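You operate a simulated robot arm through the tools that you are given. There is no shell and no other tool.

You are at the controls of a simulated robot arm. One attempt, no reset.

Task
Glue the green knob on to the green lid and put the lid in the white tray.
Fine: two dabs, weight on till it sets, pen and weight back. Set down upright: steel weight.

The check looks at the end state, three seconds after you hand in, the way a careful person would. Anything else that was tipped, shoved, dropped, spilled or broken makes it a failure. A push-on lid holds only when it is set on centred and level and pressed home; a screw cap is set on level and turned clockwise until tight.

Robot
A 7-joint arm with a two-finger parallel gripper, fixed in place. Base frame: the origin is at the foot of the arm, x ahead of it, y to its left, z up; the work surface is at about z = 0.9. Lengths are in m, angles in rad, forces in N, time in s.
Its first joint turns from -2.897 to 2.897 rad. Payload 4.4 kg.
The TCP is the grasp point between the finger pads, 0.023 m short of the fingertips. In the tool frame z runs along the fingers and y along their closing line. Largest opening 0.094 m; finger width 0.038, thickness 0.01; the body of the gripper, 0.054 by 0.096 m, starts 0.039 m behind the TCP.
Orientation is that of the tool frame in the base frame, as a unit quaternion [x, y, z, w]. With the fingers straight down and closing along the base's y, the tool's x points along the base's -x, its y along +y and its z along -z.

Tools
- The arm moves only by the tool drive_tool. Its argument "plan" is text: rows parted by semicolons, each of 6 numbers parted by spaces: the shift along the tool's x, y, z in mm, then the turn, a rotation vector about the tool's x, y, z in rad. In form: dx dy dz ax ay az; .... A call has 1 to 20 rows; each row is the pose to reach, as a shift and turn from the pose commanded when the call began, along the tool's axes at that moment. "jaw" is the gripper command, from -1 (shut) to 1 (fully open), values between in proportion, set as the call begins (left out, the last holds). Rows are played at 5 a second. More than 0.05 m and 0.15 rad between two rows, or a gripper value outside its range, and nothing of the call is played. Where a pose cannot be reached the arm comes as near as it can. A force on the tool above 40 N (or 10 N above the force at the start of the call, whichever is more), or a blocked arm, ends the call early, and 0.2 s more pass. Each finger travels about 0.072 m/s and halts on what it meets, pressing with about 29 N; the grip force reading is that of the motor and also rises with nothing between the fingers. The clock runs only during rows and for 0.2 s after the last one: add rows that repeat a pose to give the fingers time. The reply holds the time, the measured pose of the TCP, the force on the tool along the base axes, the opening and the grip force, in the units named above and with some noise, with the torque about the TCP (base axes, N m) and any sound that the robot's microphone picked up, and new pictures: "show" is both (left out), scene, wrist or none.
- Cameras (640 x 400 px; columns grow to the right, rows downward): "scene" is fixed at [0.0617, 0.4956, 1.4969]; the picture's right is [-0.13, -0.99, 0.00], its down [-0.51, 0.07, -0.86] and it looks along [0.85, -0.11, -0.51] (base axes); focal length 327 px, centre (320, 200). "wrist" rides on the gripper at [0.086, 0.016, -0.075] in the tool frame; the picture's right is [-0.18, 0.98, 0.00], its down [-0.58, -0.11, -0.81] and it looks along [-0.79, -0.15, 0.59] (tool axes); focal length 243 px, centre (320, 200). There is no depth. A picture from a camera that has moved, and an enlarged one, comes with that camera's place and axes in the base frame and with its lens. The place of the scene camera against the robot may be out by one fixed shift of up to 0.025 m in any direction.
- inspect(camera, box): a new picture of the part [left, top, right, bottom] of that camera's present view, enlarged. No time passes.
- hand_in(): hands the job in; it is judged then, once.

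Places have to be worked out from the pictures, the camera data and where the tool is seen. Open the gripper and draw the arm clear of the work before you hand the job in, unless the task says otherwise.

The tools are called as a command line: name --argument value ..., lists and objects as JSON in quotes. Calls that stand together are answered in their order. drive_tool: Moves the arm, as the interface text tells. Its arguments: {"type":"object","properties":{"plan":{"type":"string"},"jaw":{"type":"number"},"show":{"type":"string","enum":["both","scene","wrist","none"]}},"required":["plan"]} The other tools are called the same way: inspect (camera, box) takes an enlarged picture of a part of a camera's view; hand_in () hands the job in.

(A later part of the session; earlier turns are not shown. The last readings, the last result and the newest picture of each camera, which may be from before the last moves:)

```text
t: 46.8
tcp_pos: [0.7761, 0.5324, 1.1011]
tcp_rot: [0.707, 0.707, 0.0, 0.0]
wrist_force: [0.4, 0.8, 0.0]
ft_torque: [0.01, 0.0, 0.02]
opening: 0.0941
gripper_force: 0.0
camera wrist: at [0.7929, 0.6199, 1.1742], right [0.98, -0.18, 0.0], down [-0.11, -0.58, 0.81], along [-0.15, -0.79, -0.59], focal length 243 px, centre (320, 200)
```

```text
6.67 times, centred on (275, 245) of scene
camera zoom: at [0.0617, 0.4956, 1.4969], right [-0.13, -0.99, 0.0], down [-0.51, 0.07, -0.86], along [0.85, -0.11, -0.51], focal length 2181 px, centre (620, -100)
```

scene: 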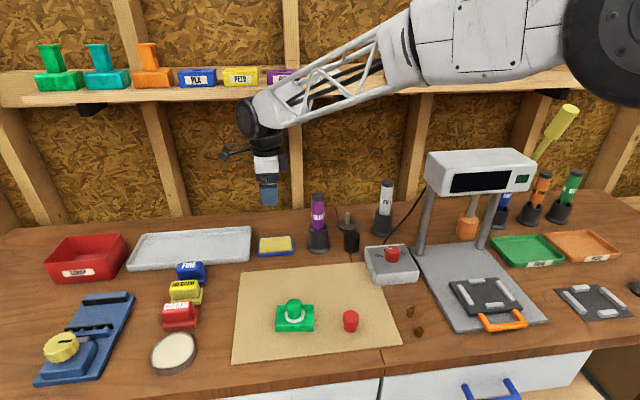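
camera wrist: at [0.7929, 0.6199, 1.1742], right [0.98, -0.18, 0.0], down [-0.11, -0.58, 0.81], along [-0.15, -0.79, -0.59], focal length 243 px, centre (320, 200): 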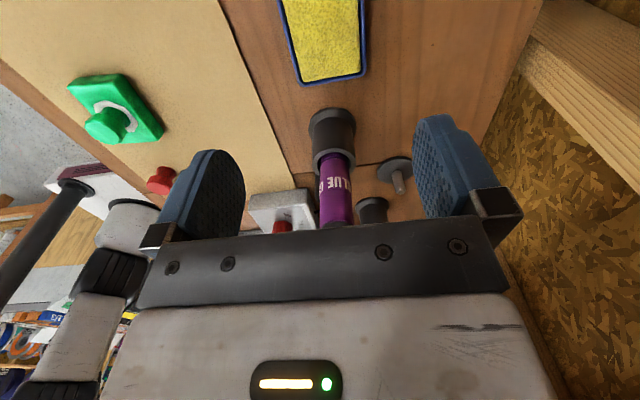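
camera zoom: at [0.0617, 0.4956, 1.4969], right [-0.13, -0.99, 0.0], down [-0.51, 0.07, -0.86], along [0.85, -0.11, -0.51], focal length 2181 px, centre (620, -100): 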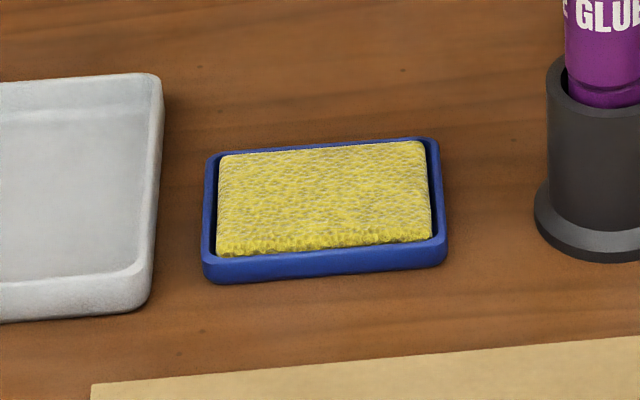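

The sponge lies loose in its tray, but it's unclear how far it stands above the rim. I enlarge it as much as possible to see whether it can be gripped.

inspect --camera "scene" --box '[256, 232, 296, 260]'

inspect --camera "scene" --box '[280, 295, 316, 325]'

inspect --camera "wrist" --box '[60, 60, 180, 150]'

```text
14.29 times, centred on (276, 246) of scene
camera zoom: at [0.0617, 0.4956, 1.4969], right [-0.13, -0.99, 0.0], down [-0.51, 0.07, -0.86], along [0.85, -0.11, -0.51], focal length 4674 px, centre (949, -457)
```

zoom: 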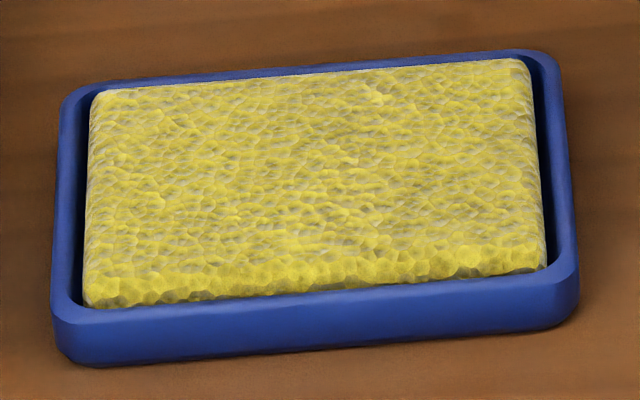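

```text
13.33 times, centred on (298, 310) of scene
camera zoom: at [0.0617, 0.4956, 1.4969], right [-0.13, -0.99, 0.0], down [-0.51, 0.07, -0.86], along [0.85, -0.11, -0.51], focal length 4363 px, centre (613, -1267)
```

zoom: 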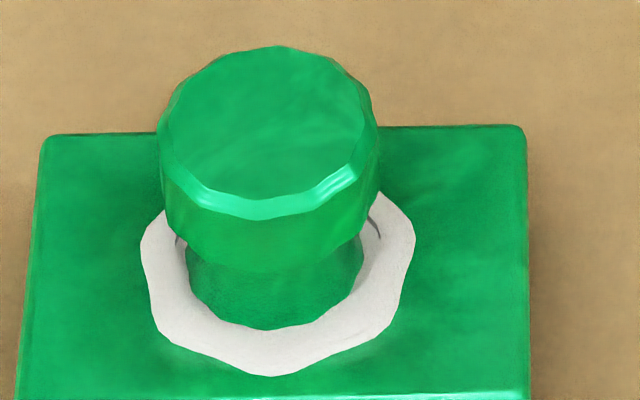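

```text
4.44 times, centred on (120, 105) of wrist
camera zoom: at [0.7929, 0.6199, 1.1742], right [0.98, -0.18, 0.0], down [-0.11, -0.58, 0.81], along [-0.15, -0.79, -0.59], focal length 1078 px, centre (1209, 622)
```

zoom: 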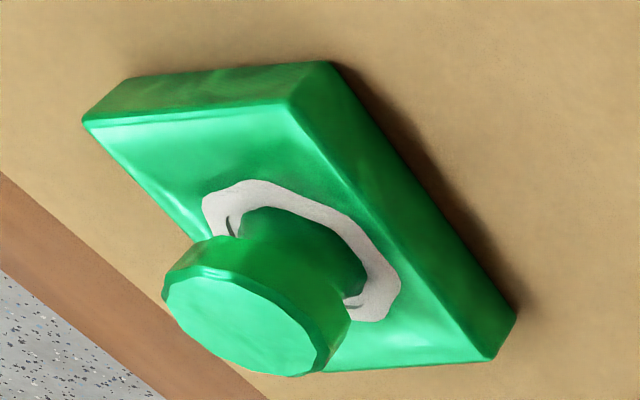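

The sponge stands only 2–3 mm above its rim and can't be gripped, so I leave it. The joint now needs the weight, so I rise over the pen and move to hover above the dark cylinder.

drive_tool --plan "0 0 -45 0 0 0; -20 -3 -65 0 0 0; -65 -8 -65 0 0 0; -110 -14 -65 0 0 0; -155 -20 -65 0 0 0; -200 -25 -65 0 0 0; -212 -26 -45 0 0 0; -212 -26 0 0 0 0; -212 -26 20 0 0 0; -212 -26 20 0 0 0"

inspect --camera "wrist" --box '[240, 0, 440, 125]'

inspect --camera "scene" --box '[270, 290, 320, 340]'

```text
t: 49.0
tcp_pos: [0.75, 0.3203, 1.0821]
tcp_rot: [0.707, 0.707, 0.0, 0.001]
wrist_force: [-0.3, 0.1, 0.3]
ft_torque: [0.0, -0.03, -0.02]
opening: 0.0941
gripper_force: 0.0
camera wrist: at [0.7676, 0.4079, 1.1551], right [0.98, -0.18, 0.0], down [-0.11, -0.58, 0.81], along [-0.15, -0.79, -0.59], focal length 243 px, centre (320, 200)
```

scene: 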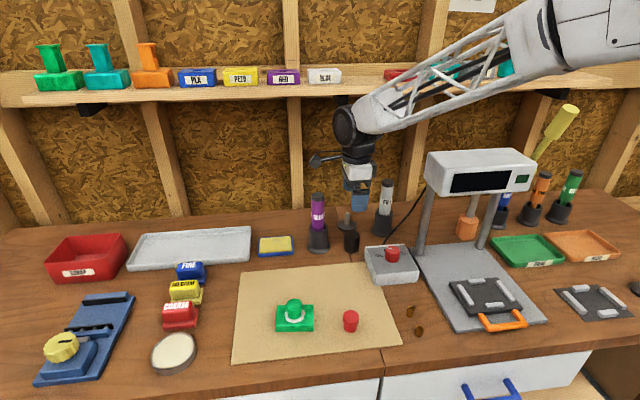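
wrist: 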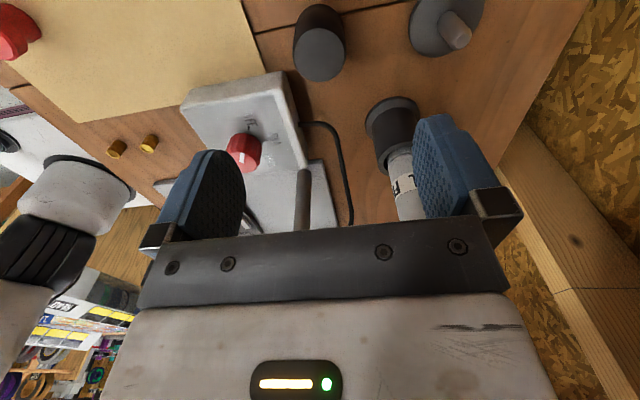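

```text
3.20 times, centred on (340, 62) of wrist
camera zoom: at [0.7676, 0.4079, 1.1551], right [0.98, -0.18, 0.0], down [-0.11, -0.58, 0.81], along [-0.15, -0.79, -0.59], focal length 776 px, centre (256, 640)
```

zoom: 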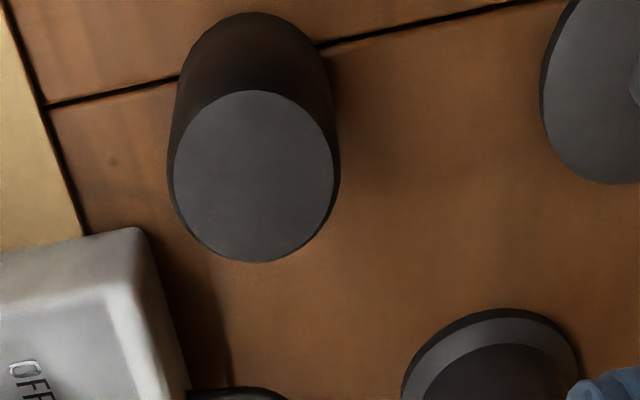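

```text
8.00 times, centred on (295, 315) of scene
camera zoom: at [0.0617, 0.4956, 1.4969], right [-0.13, -0.99, 0.0], down [-0.51, 0.07, -0.86], along [0.85, -0.11, -0.51], focal length 2618 px, centre (520, -720)
```

zoom: 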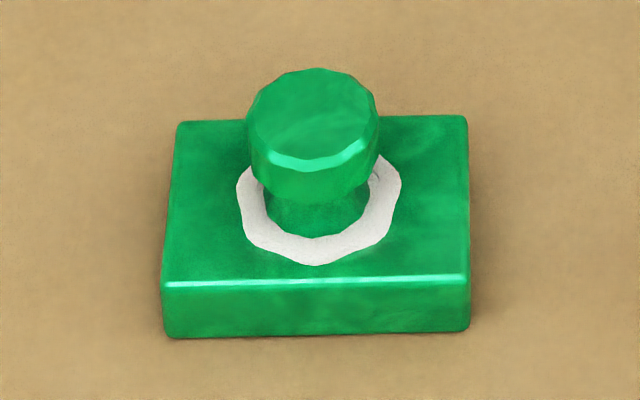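

The wrist camera is directly above the pen in this pose, so descending would hit it. I rotate the gripper back by 90° here, where it's clear, so the camera sits on the -x side, and narrow the jaw opening a little.

drive_tool --plan "0 0 0 0 0 -0.1428; 0 0 0 0 0 -0.2856; 0 0 0 0 0 -0.4284; 0 0 0 0 0 -0.5712; 0 0 0 0 0 -0.714; 0 0 0 0 0 -0.8568; 0 0 0 0 0 -0.9996; 0 0 0 0 0 -1.1424; 0 0 0 0 0 -1.2852; 0 0 0 0 0 -1.428; -1.8 -1 0 0 0 -1.5708; -1.8 -1 0 0 0 -1.5708" --jaw 0.6

inspect --camera "wrist" --box '[220, 0, 420, 125]'

```text
t: 51.6
tcp_pos: [0.7496, 0.3189, 1.0806]
tcp_rot: [-0.001, 1.0, 0.0, 0.001]
wrist_force: [-0.3, -0.3, 0.0]
ft_torque: [0.02, 0.0, -0.03]
opening: 0.0753
gripper_force: 0.0
camera wrist: at [0.6634, 0.3351, 1.154], right [0.18, 0.98, 0.0], down [0.58, -0.11, 0.81], along [0.79, -0.15, -0.59], focal length 243 px, centre (320, 200)
```

scene: 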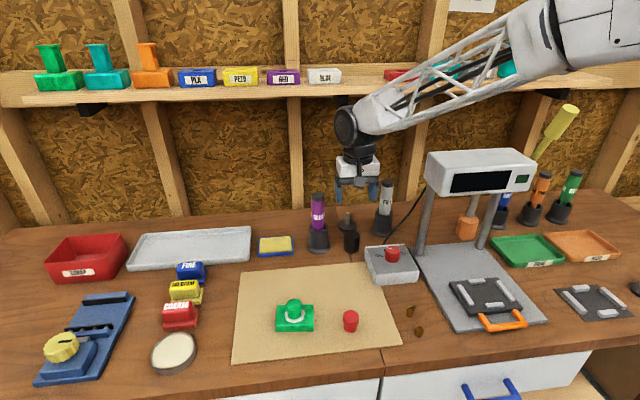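
wrist: 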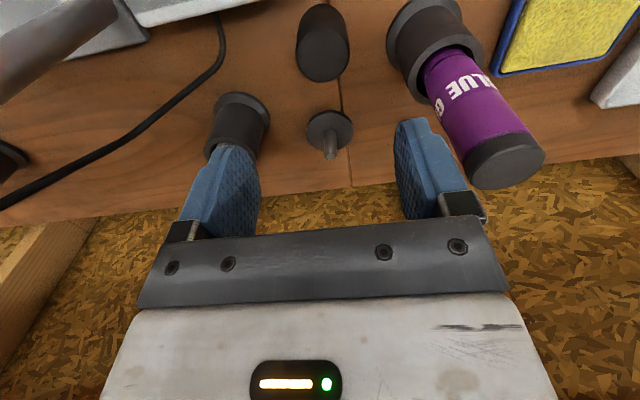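

```text
3.20 times, centred on (320, 62) of wrist
camera zoom: at [0.6634, 0.3351, 1.154], right [0.18, 0.98, 0.0], down [0.58, -0.11, 0.81], along [0.79, -0.15, -0.59], focal length 776 px, centre (320, 640)
```

zoom: 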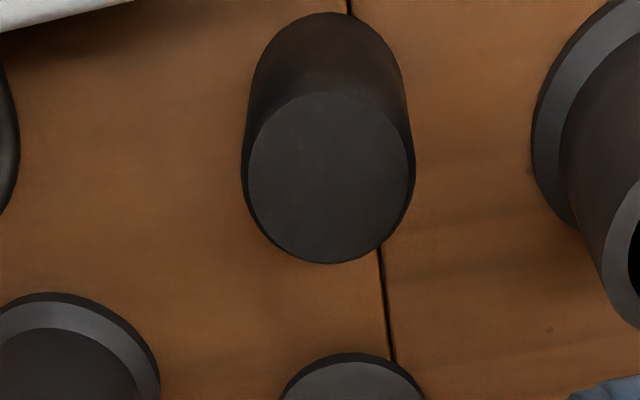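

The weight centre works out to about (0.748, 0.320), 40 mm across, with its top about 0.95. The camera is now clear of the pen, so I shift 1.7 mm and descend around the weight.

drive_tool --plan "0 1.7 30 0 0 0; 0 1.7 70 0 0 0; 0 1.7 105 0 0 0; 0 1.7 130 0 0 0; 0 1.7 145 0 0 0; 0 1.7 153 0 0 0; 0 1.7 153 0 0 0"

```text
t: 53.2
tcp_pos: [0.7491, 0.32, 0.9279]
tcp_rot: [0.0, 1.0, 0.0, 0.001]
wrist_force: [1.1, -0.2, 0.1]
ft_torque: [0.03, -0.02, -0.01]
opening: 0.0753
gripper_force: 0.1
camera wrist: at [0.6632, 0.3373, 1.0012], right [0.18, 0.98, 0.0], down [0.58, -0.11, 0.81], along [0.79, -0.15, -0.59], focal length 243 px, centre (320, 200)
```

scene: 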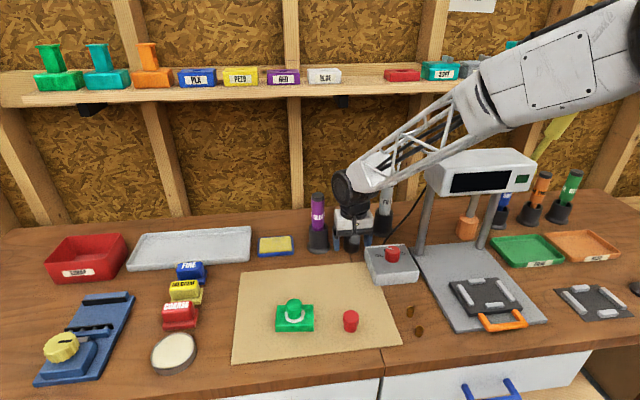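
wrist: 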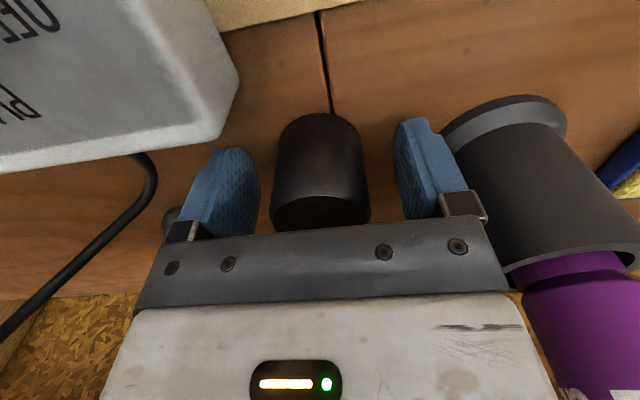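

The weight stands between the fingers with room on both sides. I close on it.

drive_tool --plan "0 0 0 0 0 0; 0 0 0 0 0 0; 0 0 0 0 0 0; 0 0 0 0 0 0" --jaw -1 --show "none"

inspect --camera "wrist" --box '[220, 80, 440, 240]'

```text
t: 54.2
tcp_pos: [0.7487, 0.3181, 0.9273]
tcp_rot: [0.0, 1.0, 0.0, 0.001]
wrist_force: [0.1, -2.6, 0.0]
ft_torque: [-0.1, -0.04, 0.01]
opening: 0.0427
gripper_force: 29.1
```

```text
2.50 times, centred on (330, 160) of wrist
camera zoom: at [0.6632, 0.3372, 1.0012], right [0.18, 0.98, 0.0], down [0.58, -0.11, 0.81], along [0.79, -0.15, -0.59], focal length 606 px, centre (295, 300)
```

zoom: 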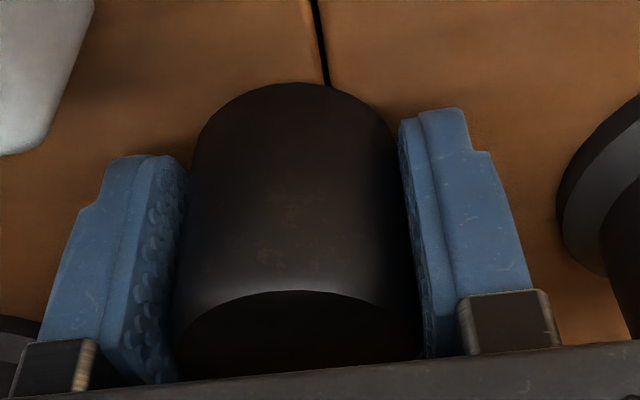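

Gripped at 42.7 mm. I lift a little and read the load to confirm it's the steel weight.

drive_tool --plan "0 0 -3 0 0 0; 0 0 -8 0 0 0; 0 0 -14 0 0 0; 0 0 -20 0 0 0; 0 0 -20 0 0 0; 0 0 -20 0 0 0"

inspect --camera "wrist" --box '[220, 80, 440, 240]'

```text
t: 55.6
tcp_pos: [0.7488, 0.3203, 0.9482]
tcp_rot: [0.0, 1.0, 0.0, 0.0]
wrist_force: [-0.3, -0.1, -6.7]
ft_torque: [0.03, 0.02, 0.02]
opening: 0.043
gripper_force: 29.1
camera wrist: at [0.6634, 0.3373, 1.0212], right [0.18, 0.98, 0.0], down [0.58, -0.11, 0.81], along [0.79, -0.15, -0.59], focal length 243 px, centre (320, 200)
```

scene: 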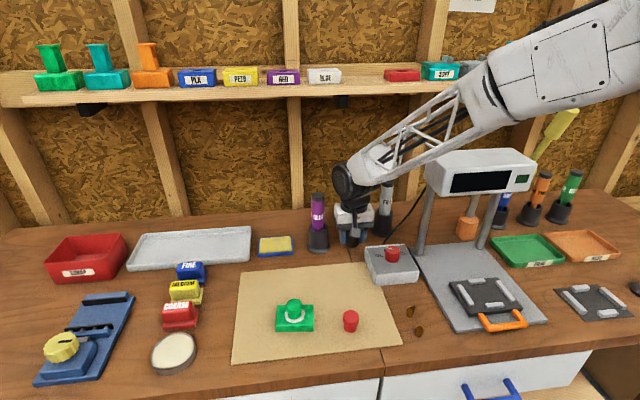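
wrist: 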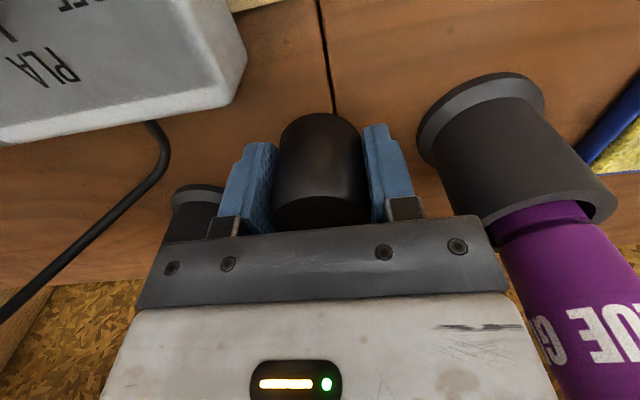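

```text
2.50 times, centred on (330, 160) of wrist
camera zoom: at [0.6634, 0.3373, 1.0212], right [0.18, 0.98, 0.0], down [0.58, -0.11, 0.81], along [0.79, -0.15, -0.59], focal length 606 px, centre (295, 300)
```

zoom: 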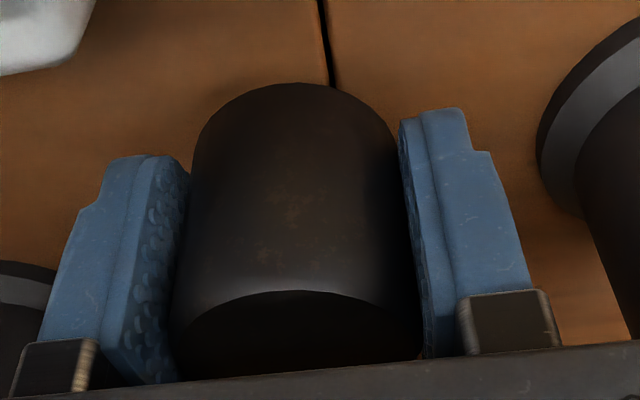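

It weighs about 6.7 N (about 0.68 kg), so this is the steel weight, and it hangs straight without slipping. I raise it clear and carry it over the knob.

drive_tool --plan "0 0 -40 0 0 0; 0 0 -85 0 0 0; 0 0 -130 0 0 0; 32 24 -140 0 0 0; 65 49 -140 0 0 0; 97 73.5 -140 0 0 0; 130 98 -140 0 0 0; 162 122.5 -140 0 0 0; 195 147 -140 0 0 0; 226.5 171.2 -140 0 0 0; 226.5 171.2 -105 0 0 0; 226.5 171.2 -80 0 0 0; 226.5 171.2 -72 0 0 0; 226.5 171.2 -72 0 0 0; 226.5 171.2 -72 0 0 0"

inspect --camera "wrist" --box '[240, 40, 400, 200]'

inspect --camera "scene" --box '[260, 255, 330, 335]'

```text
t: 58.8
tcp_pos: [0.5235, 0.4904, 1.0192]
tcp_rot: [0.0, 1.0, 0.0, 0.001]
wrist_force: [-0.1, -1.0, -5.3]
ft_torque: [0.01, 0.0, -0.01]
opening: 0.0427
gripper_force: 29.3
camera wrist: at [0.4375, 0.5087, 1.0929], right [0.18, 0.98, 0.0], down [0.58, -0.11, 0.81], along [0.79, -0.15, -0.59], focal length 243 px, centre (320, 200)
```

scene: 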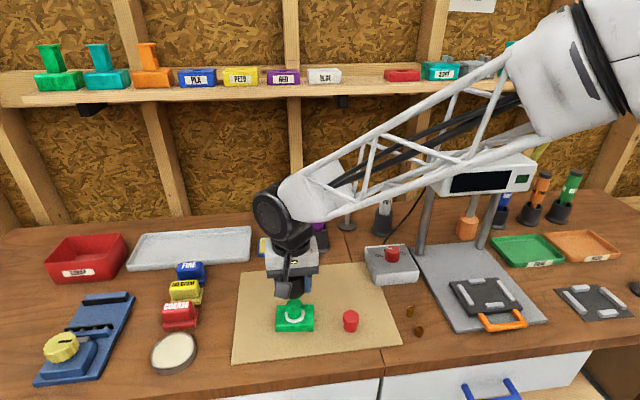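
wrist: 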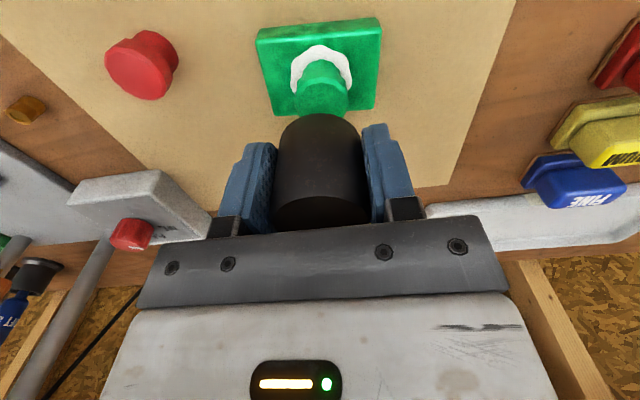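

```text
2.50 times, centred on (320, 120) of wrist
camera zoom: at [0.4375, 0.5087, 1.0929], right [0.18, 0.98, 0.0], down [0.58, -0.11, 0.81], along [0.79, -0.15, -0.59], focal length 606 px, centre (320, 400)
```

zoom: 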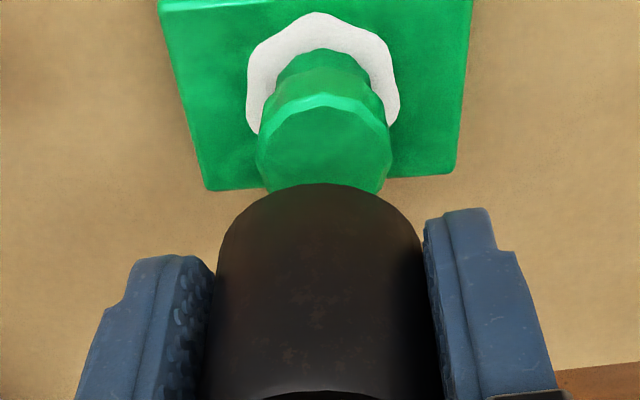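

```text
5.00 times, centred on (295, 295) of scene
camera zoom: at [0.0617, 0.4956, 1.4969], right [-0.13, -0.99, 0.0], down [-0.51, 0.07, -0.86], along [0.85, -0.11, -0.51], focal length 1636 px, centre (445, -275)
```

zoom: 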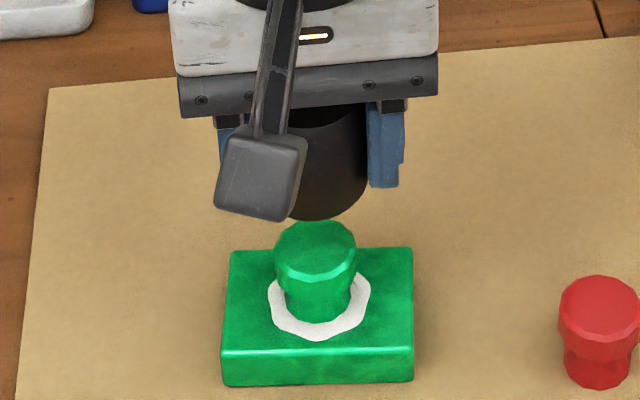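

The weight and knob line up within about 1 mm. I shift 0.8 mm in +y and descend to a few millimetres above the knob.

drive_tool --plan "0 0.8 10 0 0 0; 0 0.8 20 0 0 0; 0 0.8 28 0 0 0; 0 0.8 33 0 0 0; 0 0.8 34 0 0 0; 0 0.8 34 0 0 0" --show "none"

inspect --camera "wrist" --box '[240, 40, 400, 200]'

inspect --camera "scene" --box '[260, 265, 330, 335]'

```text
t: 60.2
tcp_pos: [0.5234, 0.4925, 0.9853]
tcp_rot: [0.001, 1.0, 0.0, 0.0]
wrist_force: [-0.2, 0.1, -6.0]
ft_torque: [0.0, 0.03, 0.02]
opening: 0.0426
gripper_force: 29.2
```

```text
2.50 times, centred on (320, 120) of wrist
camera zoom: at [0.4368, 0.5092, 1.0593], right [0.18, 0.98, 0.0], down [0.58, -0.11, 0.81], along [0.79, -0.15, -0.59], focal length 606 px, centre (320, 400)
```

zoom: 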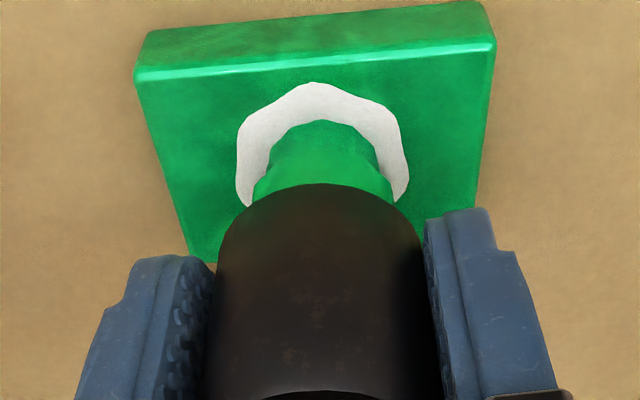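

```text
5.71 times, centred on (295, 300) of scene
camera zoom: at [0.0617, 0.4956, 1.4969], right [-0.13, -0.99, 0.0], down [-0.51, 0.07, -0.86], along [0.85, -0.11, -0.51], focal length 1870 px, centre (463, -371)
```

zoom: 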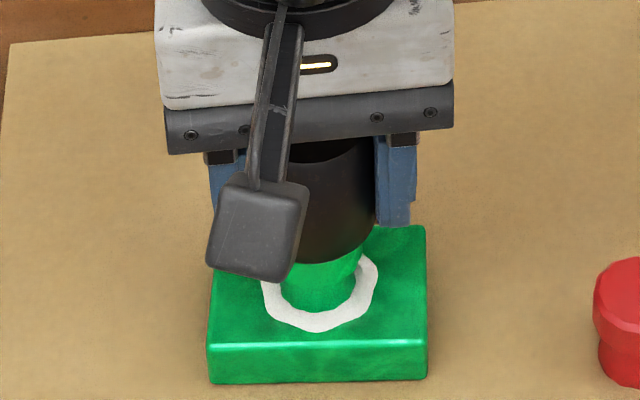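

The alignment still looks good. I lower in 1 mm steps, looking for the load to transfer.

drive_tool --plan "0 0.5 1 0 0 0; 0 0.5 2 0 0 0; 0 0.5 3 0 0 0; 0 0.5 3 0 0 0" --show "none"

```text
t: 61.2
tcp_pos: [0.5228, 0.4918, 0.984]
tcp_rot: [0.0, 1.0, 0.001, 0.001]
wrist_force: [-1.2, -1.0, 16.5]
ft_torque: [-0.07, 0.07, -0.01]
opening: 0.043
gripper_force: 28.6
```

The weight is pressing on the knob harder than it needs to. I ease up about 1 mm so it just rests there.

drive_tool --plan "0 0 -1.2 0 0 0; 0 0 -1.2 0 0 0" --show "none"

inspect --camera "wrist" --box '[240, 40, 400, 200]'

inspect --camera "scene" --box '[260, 265, 330, 335]'

```text
t: 61.8
tcp_pos: [0.5227, 0.4926, 0.9845]
tcp_rot: [-0.001, 1.0, 0.0, 0.001]
wrist_force: [2.2, 3.0, 11.1]
ft_torque: [0.16, -0.06, 0.0]
opening: 0.0426
gripper_force: 28.3
```

```text
2.50 times, centred on (320, 120) of wrist
camera zoom: at [0.4371, 0.5096, 1.0577], right [0.18, 0.98, 0.0], down [0.58, -0.11, 0.81], along [0.79, -0.15, -0.59], focal length 606 px, centre (320, 400)
```

zoom: 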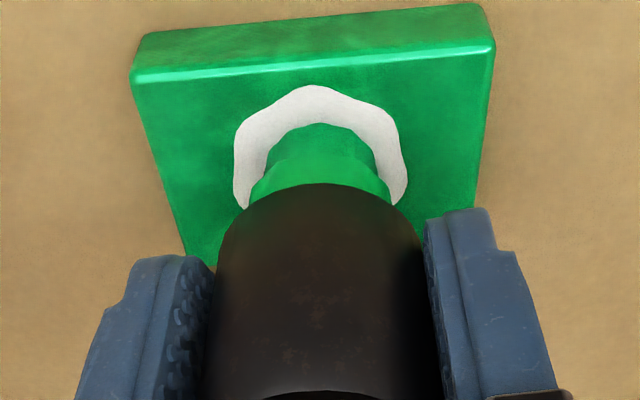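

```text
5.71 times, centred on (295, 300) of scene
camera zoom: at [0.0617, 0.4956, 1.4969], right [-0.13, -0.99, 0.0], down [-0.51, 0.07, -0.86], along [0.85, -0.11, -0.51], focal length 1870 px, centre (463, -371)
```

zoom: 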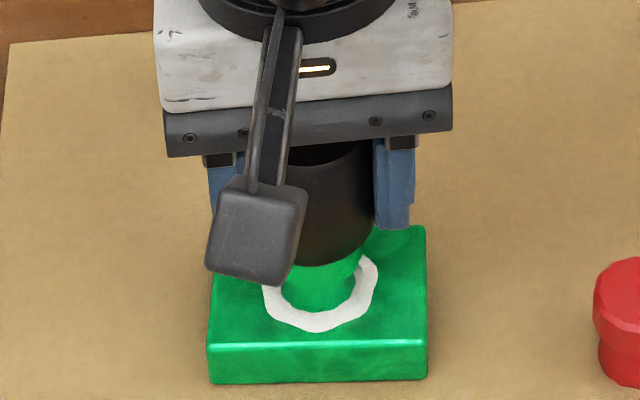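

Still 11 N, so I ease up another 0.6 mm, then check the force before opening.

drive_tool --plan "0 0 -0.6 0 0 0; 0 0 -0.6 0 0 0" --show "none"

```text
t: 62.4
tcp_pos: [0.5229, 0.4927, 0.9852]
tcp_rot: [0.001, 1.0, 0.0, 0.0]
wrist_force: [0.7, 1.8, 4.2]
ft_torque: [0.07, -0.04, 0.03]
opening: 0.0429
gripper_force: 29.0
```

drive_tool --plan "0 0 -0.4 0 0 0; 0 0 -0.4 0 0 0" --show "none"

```text
t: 63.0
tcp_pos: [0.5218, 0.4923, 0.9843]
tcp_rot: [0.0, 1.0, 0.0, 0.0]
wrist_force: [-0.1, -0.4, -2.1]
ft_torque: [-0.04, 0.02, -0.01]
opening: 0.0424
gripper_force: 28.5
```

The load is now shared and the weight rests on the knob. I open the jaws while holding still.

drive_tool --plan "0 0 0 0 0 0; 0 0 0 0 0 0; 0 0 0 0 0 0; 0 0 0 0 0 0" --jaw 0.6

inspect --camera "scene" --box '[260, 265, 330, 335]'

```text
t: 64.0
tcp_pos: [0.5234, 0.492, 0.9854]
tcp_rot: [0.0, 1.0, 0.001, 0.001]
wrist_force: [0.1, -0.4, 0.4]
ft_torque: [0.0, 0.0, -0.02]
opening: 0.0754
gripper_force: 0.1
camera wrist: at [0.437, 0.5096, 1.0585], right [0.18, 0.98, 0.0], down [0.58, -0.11, 0.81], along [0.79, -0.15, -0.59], focal length 243 px, centre (320, 200)
```

scene: 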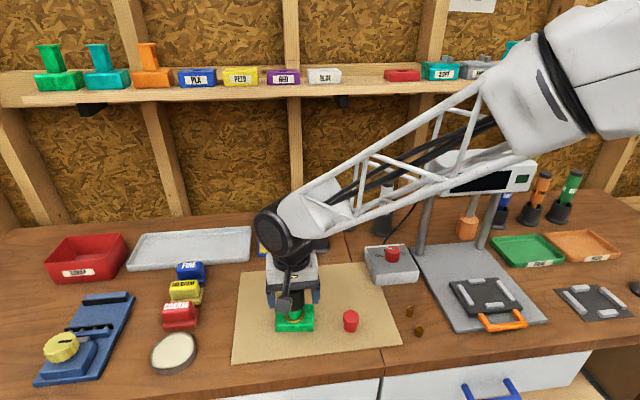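
wrist: 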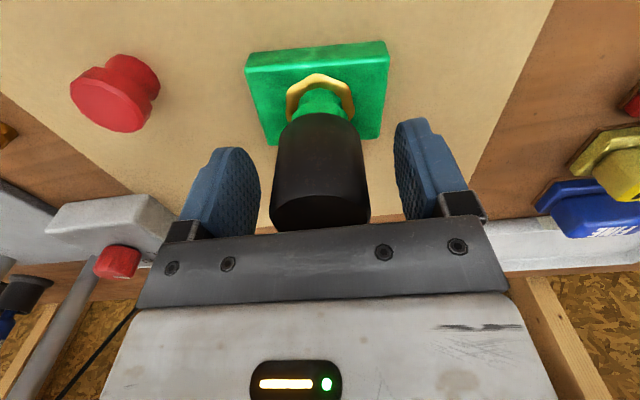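

```text
5.71 times, centred on (295, 300) of scene
camera zoom: at [0.0617, 0.4956, 1.4969], right [-0.13, -0.99, 0.0], down [-0.51, 0.07, -0.86], along [0.85, -0.11, -0.51], focal length 1870 px, centre (463, -371)
```

zoom: 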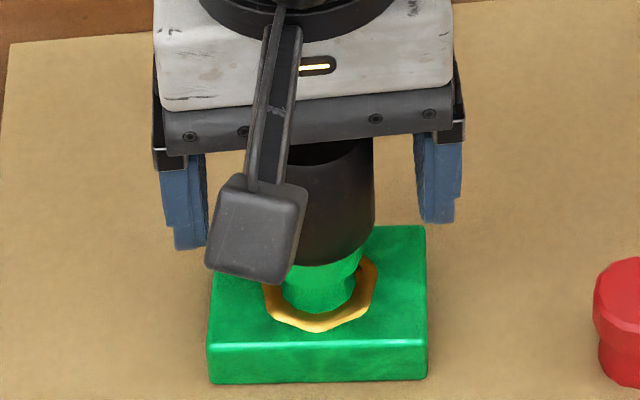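

The glue ring turned from white to amber once the weight rested on the knob, so it shows the curing state. I draw the gripper straight up and wait, watching the ring.

drive_tool --plan "0 0 -20 0 0 0; 0 0 -50 0 0 0; 0 0 -85 0 0 0; 0 0 -120 0 0 0; 0 0 -120 0 0 0; 0 0 -120 0 0 0; 0 0 -120 0 0 0; 0 0 -120 0 0 0; 0 0 -120 0 0 0; 0 0 -120 0 0 0" --show "scene"

inspect --camera "scene" --box '[260, 265, 330, 335]'

inspect --camera "wrist" --box '[220, 0, 420, 140]'

```text
t: 66.2
tcp_pos: [0.5232, 0.4924, 1.1047]
tcp_rot: [0.0, 1.0, 0.0, 0.001]
wrist_force: [0.0, -0.3, 0.1]
ft_torque: [-0.03, 0.02, -0.01]
opening: 0.0754
gripper_force: 0.0
```

scene: 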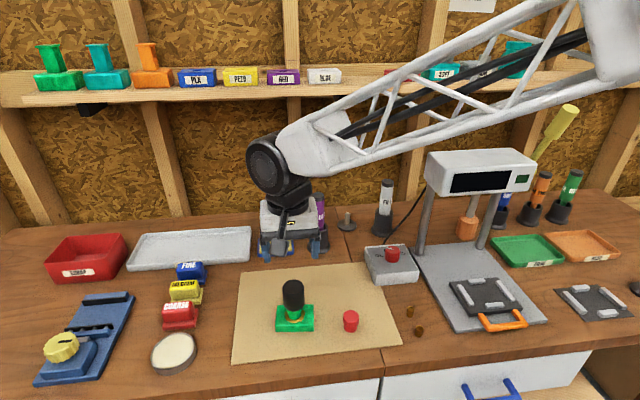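

```text
5.71 times, centred on (295, 300) of scene
camera zoom: at [0.0617, 0.4956, 1.4969], right [-0.13, -0.99, 0.0], down [-0.51, 0.07, -0.86], along [0.85, -0.11, -0.51], focal length 1870 px, centre (463, -371)
```

zoom: 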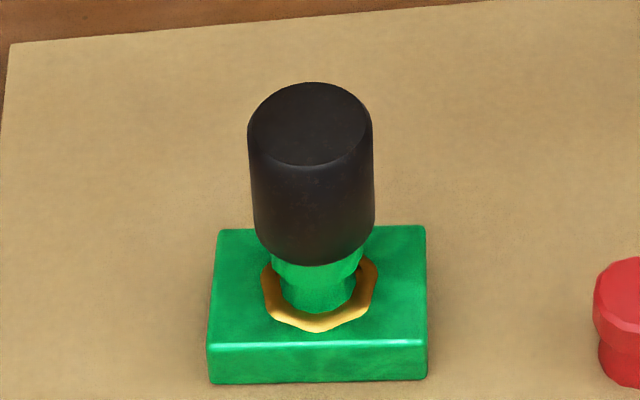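

```text
2.86 times, centred on (320, 70) of wrist
camera zoom: at [0.4371, 0.5096, 1.1786], right [0.18, 0.98, 0.0], down [0.58, -0.11, 0.81], along [0.79, -0.15, -0.59], focal length 693 px, centre (320, 571)
```

zoom: 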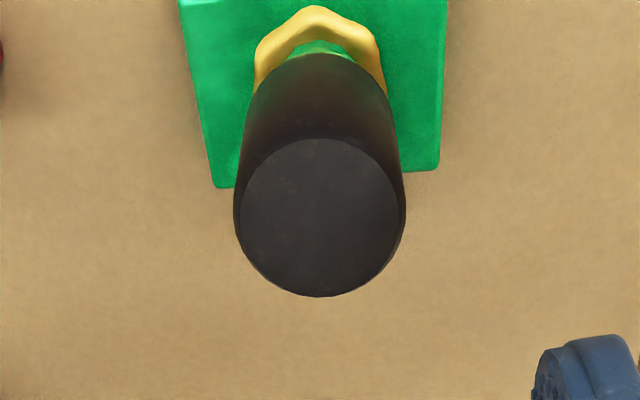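

The weight stands steadily on the knob and the amber ring shows the joint is setting. While it sets, I test the reach over the tray with nothing in the gripper, at the 90° yaw I'd use for carrying the lid.

drive_tool --plan "-22.7 14.2 -10 0 0 0.1428; -45.4 28.3 -10 0 0 0.2856; -68.1 42.5 -10 0 0 0.4284; -90.8 56.7 -10 0 0 0.5712; -113.5 70.8 -10 0 0 0.714; -136.2 85 -10 0 0 0.8568; -158.9 99.1 -10 0 0 0.9996; -181.6 113.3 -10 0 0 1.1424; -204.3 127.5 -10 0 0 1.2852; -227 141.6 -10 0 0 1.428; -249.7 155.8 -10 0 0 1.5708; -249.7 155.8 -10 0 0 1.5708; -249.7 155.8 -10 0 0 1.5708" --jaw 1

inspect --camera "scene" --box '[260, 265, 330, 335]'

inspect --camera "wrist" --box '[160, 0, 480, 180]'

```text
t: 69.0
tcp_pos: [0.7718, 0.6477, 1.1159]
tcp_rot: [0.708, 0.706, 0.002, 0.001]
wrist_force: [0.4, -0.5, -0.3]
ft_torque: [-0.03, 0.0, 0.01]
opening: 0.0942
gripper_force: 0.2
camera wrist: at [0.7896, 0.7358, 1.1894], right [0.98, -0.18, 0.0], down [-0.11, -0.58, 0.81], along [-0.15, -0.79, -0.59], focal length 243 px, centre (320, 200)
```

scene: 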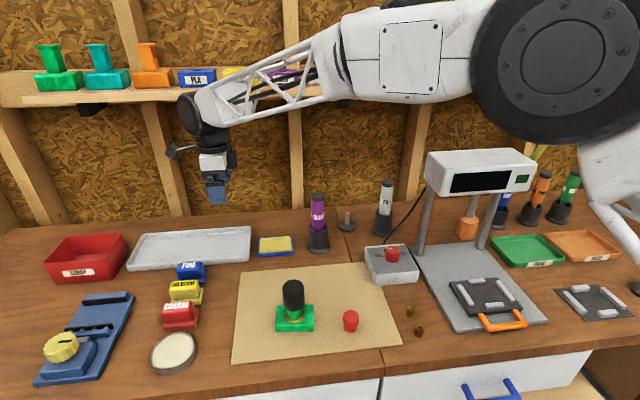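
wrist: 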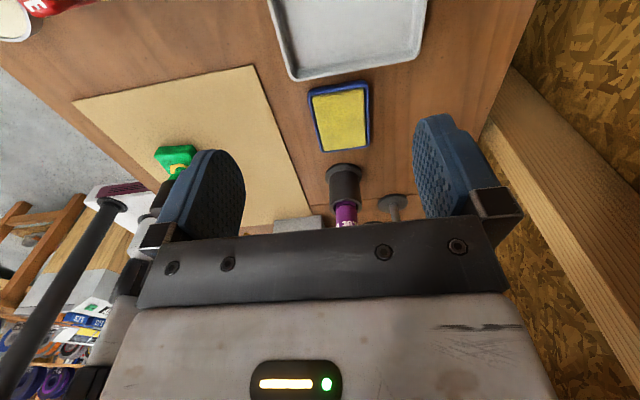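

```text
5.71 times, centred on (295, 300) of scene
camera zoom: at [0.0617, 0.4956, 1.4969], right [-0.13, -0.99, 0.0], down [-0.51, 0.07, -0.86], along [0.85, -0.11, -0.51], focal length 1870 px, centre (463, -371)
```

zoom: 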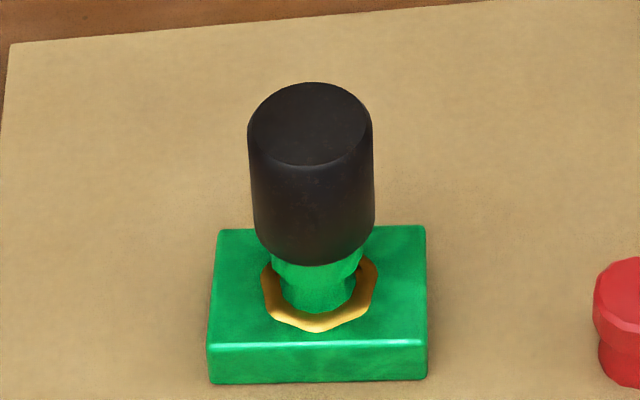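

```text
2.00 times, centred on (320, 90) of wrist
camera zoom: at [0.7896, 0.7358, 1.1894], right [0.98, -0.18, 0.0], down [-0.11, -0.58, 0.81], along [-0.15, -0.79, -0.59], focal length 485 px, centre (320, 420)
```

zoom: 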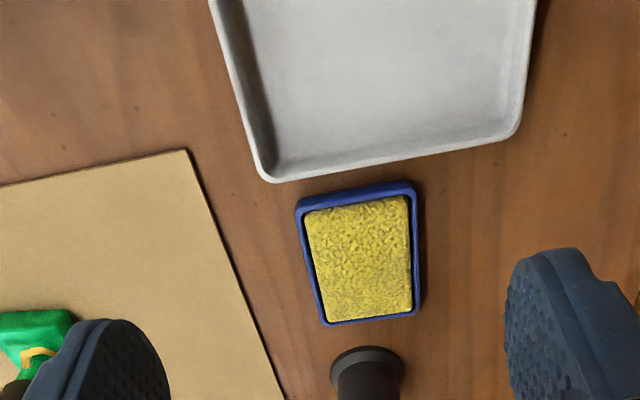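

The arm reached (0.772, 0.648), further out than expected, and the tray's right end is at y≈0.60 with x from 0.732 to 0.87. I test how low and how far out it can go with the tool vertical over the empty tray.

drive_tool --plan "5 5 30 0 0 0; 10 10 60 0 0 0; 12 18 90 0 0 0; 12 18 120 0 0 0; 12 18 145 0 0 0; 12 18 145 0 0 0; 12 18 145 0 0 0"

inspect --camera "wrist" --box '[160, 0, 480, 200]'

inspect --camera "scene" --box '[120, 190, 270, 290]'

```text
t: 70.6
tcp_pos: [0.7898, 0.6611, 0.9713]
tcp_rot: [0.707, 0.707, 0.0, 0.001]
wrist_force: [-0.4, -0.4, 0.0]
ft_torque: [-0.03, -0.01, -0.01]
opening: 0.0942
gripper_force: 0.0
camera wrist: at [0.8069, 0.7486, 1.0441], right [0.98, -0.18, 0.0], down [-0.11, -0.58, 0.81], along [-0.15, -0.79, -0.59], focal length 243 px, centre (320, 200)
```

scene: 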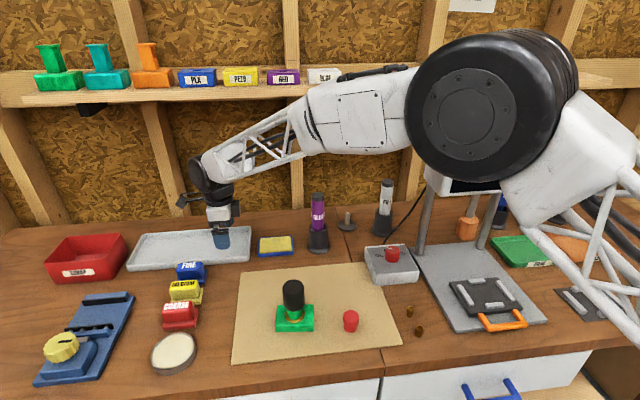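
wrist: 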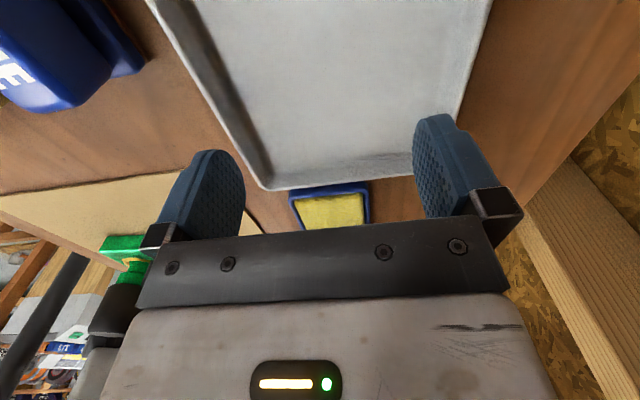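

```text
2.00 times, centred on (320, 100) of wrist
camera zoom: at [0.8069, 0.7486, 1.0441], right [0.98, -0.18, 0.0], down [-0.11, -0.58, 0.81], along [-0.15, -0.79, -0.59], focal length 485 px, centre (320, 400)
```

zoom: 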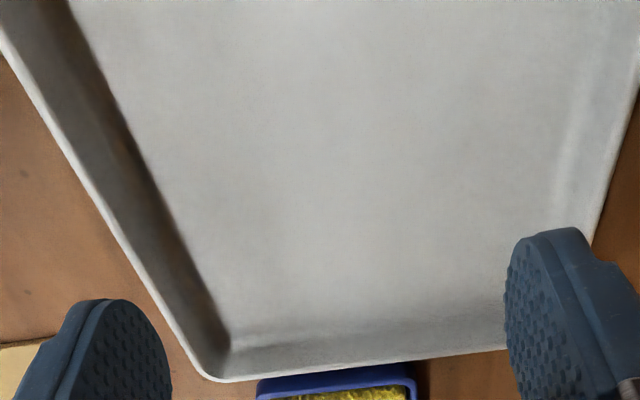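

```text
4.00 times, centred on (195, 240) of scene
camera zoom: at [0.0617, 0.4956, 1.4969], right [-0.13, -0.99, 0.0], down [-0.51, 0.07, -0.86], along [0.85, -0.11, -0.51], focal length 1309 px, centre (820, 40)
```

zoom: 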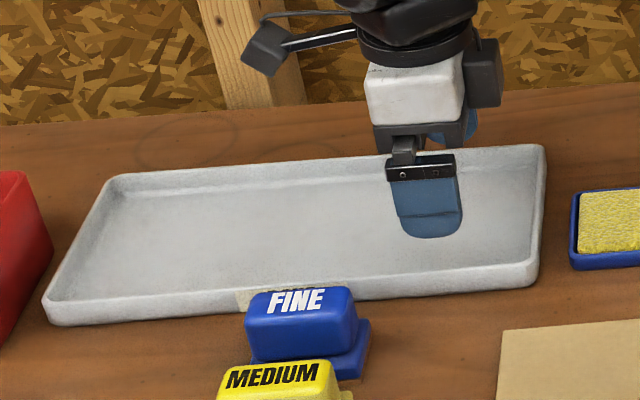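

It reaches (0.790, 0.661) at z 0.971 with no trouble. I test the actual drop-off point, about (0.797, 0.668), a bit lower, with the fingertips still well above the tray floor.

drive_tool --plan "4 4 10 0 0 0; 7 7.5 25 0 0 0; 7 7.5 25 0 0 0; 7 7.5 25 0 0 0; 7 7.5 25 0 0 0; 7 7.5 25 0 0 0"

inspect --camera "wrist" --box '[120, 40, 520, 240]'

inspect --camera "scene" --box '[260, 265, 330, 335]'

```text
t: 72.0
tcp_pos: [0.7984, 0.6676, 0.9453]
tcp_rot: [0.708, 0.707, 0.0, 0.001]
wrist_force: [-0.6, 0.0, 0.2]
ft_torque: [-0.03, 0.02, 0.01]
opening: 0.0938
gripper_force: 0.0
camera wrist: at [0.8151, 0.7555, 1.0189], right [0.98, -0.18, 0.0], down [-0.11, -0.58, 0.81], along [-0.15, -0.79, -0.59], focal length 243 px, centre (320, 200)
```

scene: 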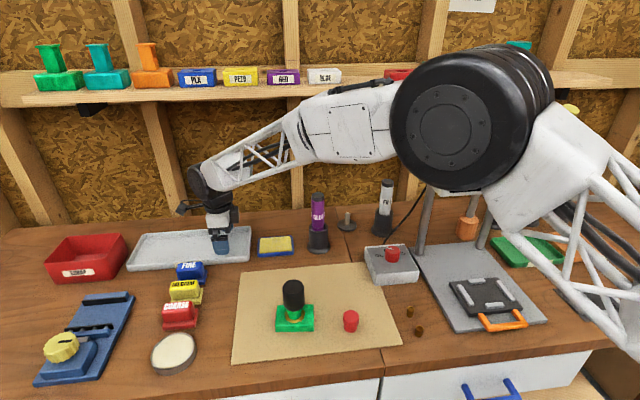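
wrist: 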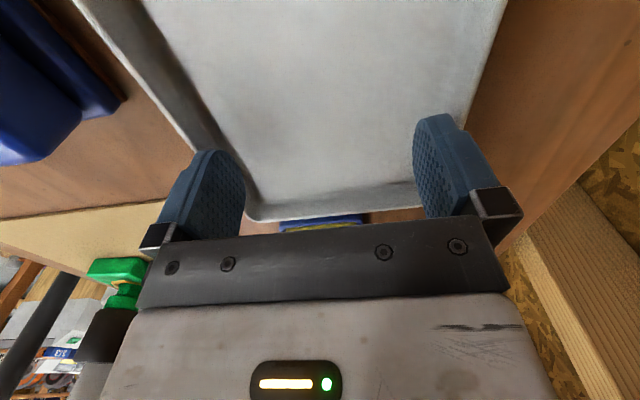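

```text
1.60 times, centred on (320, 140) of wrist
camera zoom: at [0.8151, 0.7555, 1.0189], right [0.98, -0.18, 0.0], down [-0.11, -0.58, 0.81], along [-0.15, -0.79, -0.59], focal length 388 px, centre (320, 296)
```

zoom: 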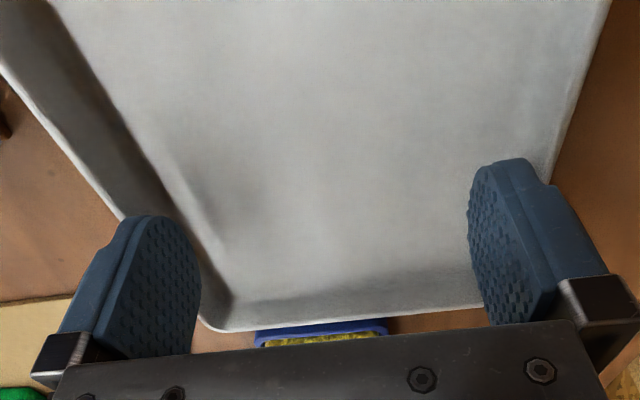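

```text
5.71 times, centred on (295, 300) of scene
camera zoom: at [0.0617, 0.4956, 1.4969], right [-0.13, -0.99, 0.0], down [-0.51, 0.07, -0.86], along [0.85, -0.11, -0.51], focal length 1870 px, centre (463, -371)
```

zoom: 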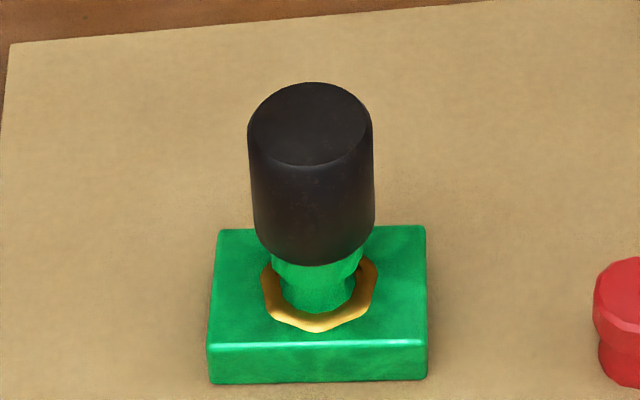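

The drop-off point is reachable. I rise clear of the tray and keep waiting for the joint to set.

drive_tool --plan "0 0 -40 0 0 0; 0 0 -80 0 0 0; 0 0 -120 0 0 0; 0 0 -150 0 0 0; 0 0 -150 0 0 0; 0 0 -150 0 0 0; 0 0 -150 0 0 0; 0 0 -150 0 0 0; 0 0 -150 0 0 0; 0 0 -150 0 0 0; 0 0 -150 0 0 0; 0 0 -150 0 0 0; 0 0 -150 0 0 0; 0 0 -150 0 0 0; 0 0 -150 0 0 0; 0 0 -150 0 0 0; 0 0 -150 0 0 0; 0 0 -150 0 0 0; 0 0 -150 0 0 0; 0 0 -150 0 0 0" --show "none"

inspect --camera "scene" --box '[275, 300, 315, 330]'

```text
t: 76.2
tcp_pos: [0.7981, 0.6677, 1.0967]
tcp_rot: [0.707, 0.707, 0.0, 0.0]
wrist_force: [1.1, 0.2, -0.2]
ft_torque: [0.01, 0.02, 0.01]
opening: 0.0941
gripper_force: 0.1
```

```text
13.33 times, centred on (295, 315) of scene
camera zoom: at [0.0617, 0.4956, 1.4969], right [-0.13, -0.99, 0.0], down [-0.51, 0.07, -0.86], along [0.85, -0.11, -0.51], focal length 4363 px, centre (653, -1333)
```

zoom: 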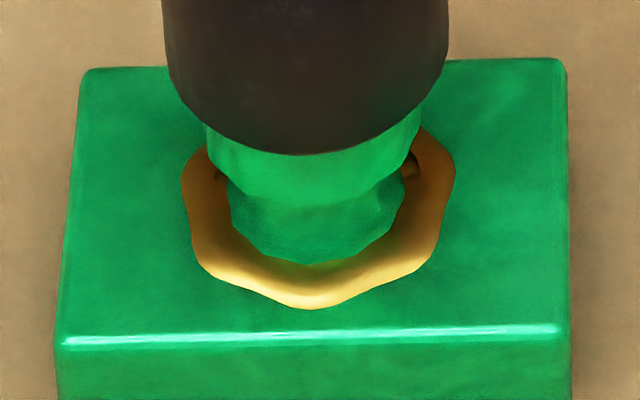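

Still amber after 13 s. I use the wait to come back above the weight with the camera turned to the safe side.

drive_tool --plan "-15.9 -25 -35 0 0 -0.1428; -31.8 -50 -35 0 0 -0.2856; -47.7 -75.1 -35 0 0 -0.4284; -63.6 -100.1 -35 0 0 -0.5712; -79.5 -125.1 -35 0 0 -0.714; -95.3 -150.1 -35 0 0 -0.8568; -111.2 -175.1 -35 0 0 -0.9996; -127.1 -200.1 -35 0 0 -1.1424; -143 -225.2 -35 0 0 -1.2852; -158.9 -250.2 -35 0 0 -1.428; -174.8 -275.2 -35 0 0 -1.5708; -174.8 -275.2 -35 0 0 -1.5708; -174.8 -275.2 -35 0 0 -1.5708; -174.8 -275.2 -35 0 0 -1.5708; -174.8 -275.2 -35 0 0 -1.5708; -174.8 -275.2 -35 0 0 -1.5708; -174.8 -275.2 -35 0 0 -1.5708; -174.8 -275.2 -35 0 0 -1.5708; -174.8 -275.2 -35 0 0 -1.5708; -174.8 -275.2 -35 0 0 -1.5708" --jaw 0.6

inspect --camera "scene" --box '[275, 300, 315, 330]'

```text
t: 80.4
tcp_pos: [0.5233, 0.4927, 1.1302]
tcp_rot: [0.001, 1.0, 0.0, 0.0]
wrist_force: [0.1, 1.1, 0.1]
ft_torque: [0.01, 0.0, 0.02]
opening: 0.0753
gripper_force: 0.0
camera wrist: at [0.4372, 0.5103, 1.2039], right [0.18, 0.98, 0.0], down [0.58, -0.11, 0.81], along [0.79, -0.15, -0.59], focal length 243 px, centre (320, 200)
```

scene: 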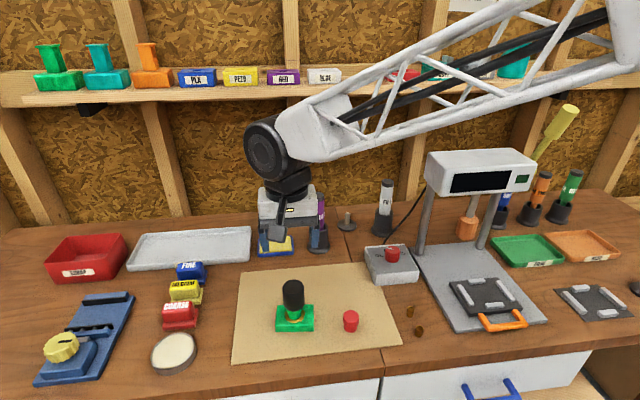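
wrist: 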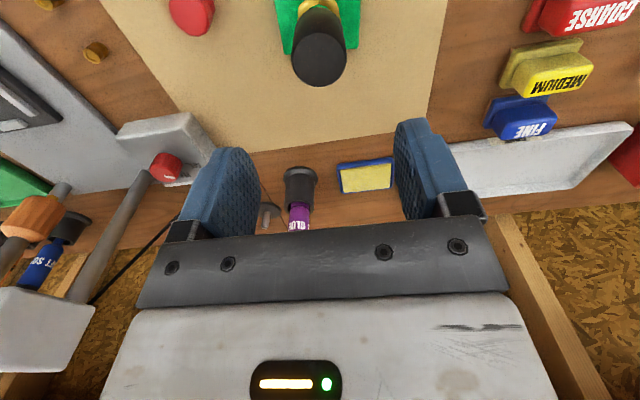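

```text
13.33 times, centred on (295, 315) of scene
camera zoom: at [0.0617, 0.4956, 1.4969], right [-0.13, -0.99, 0.0], down [-0.51, 0.07, -0.86], along [0.85, -0.11, -0.51], focal length 4363 px, centre (653, -1333)
```

zoom: 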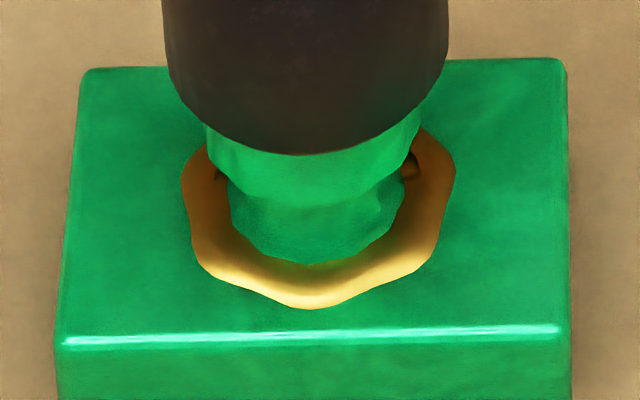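

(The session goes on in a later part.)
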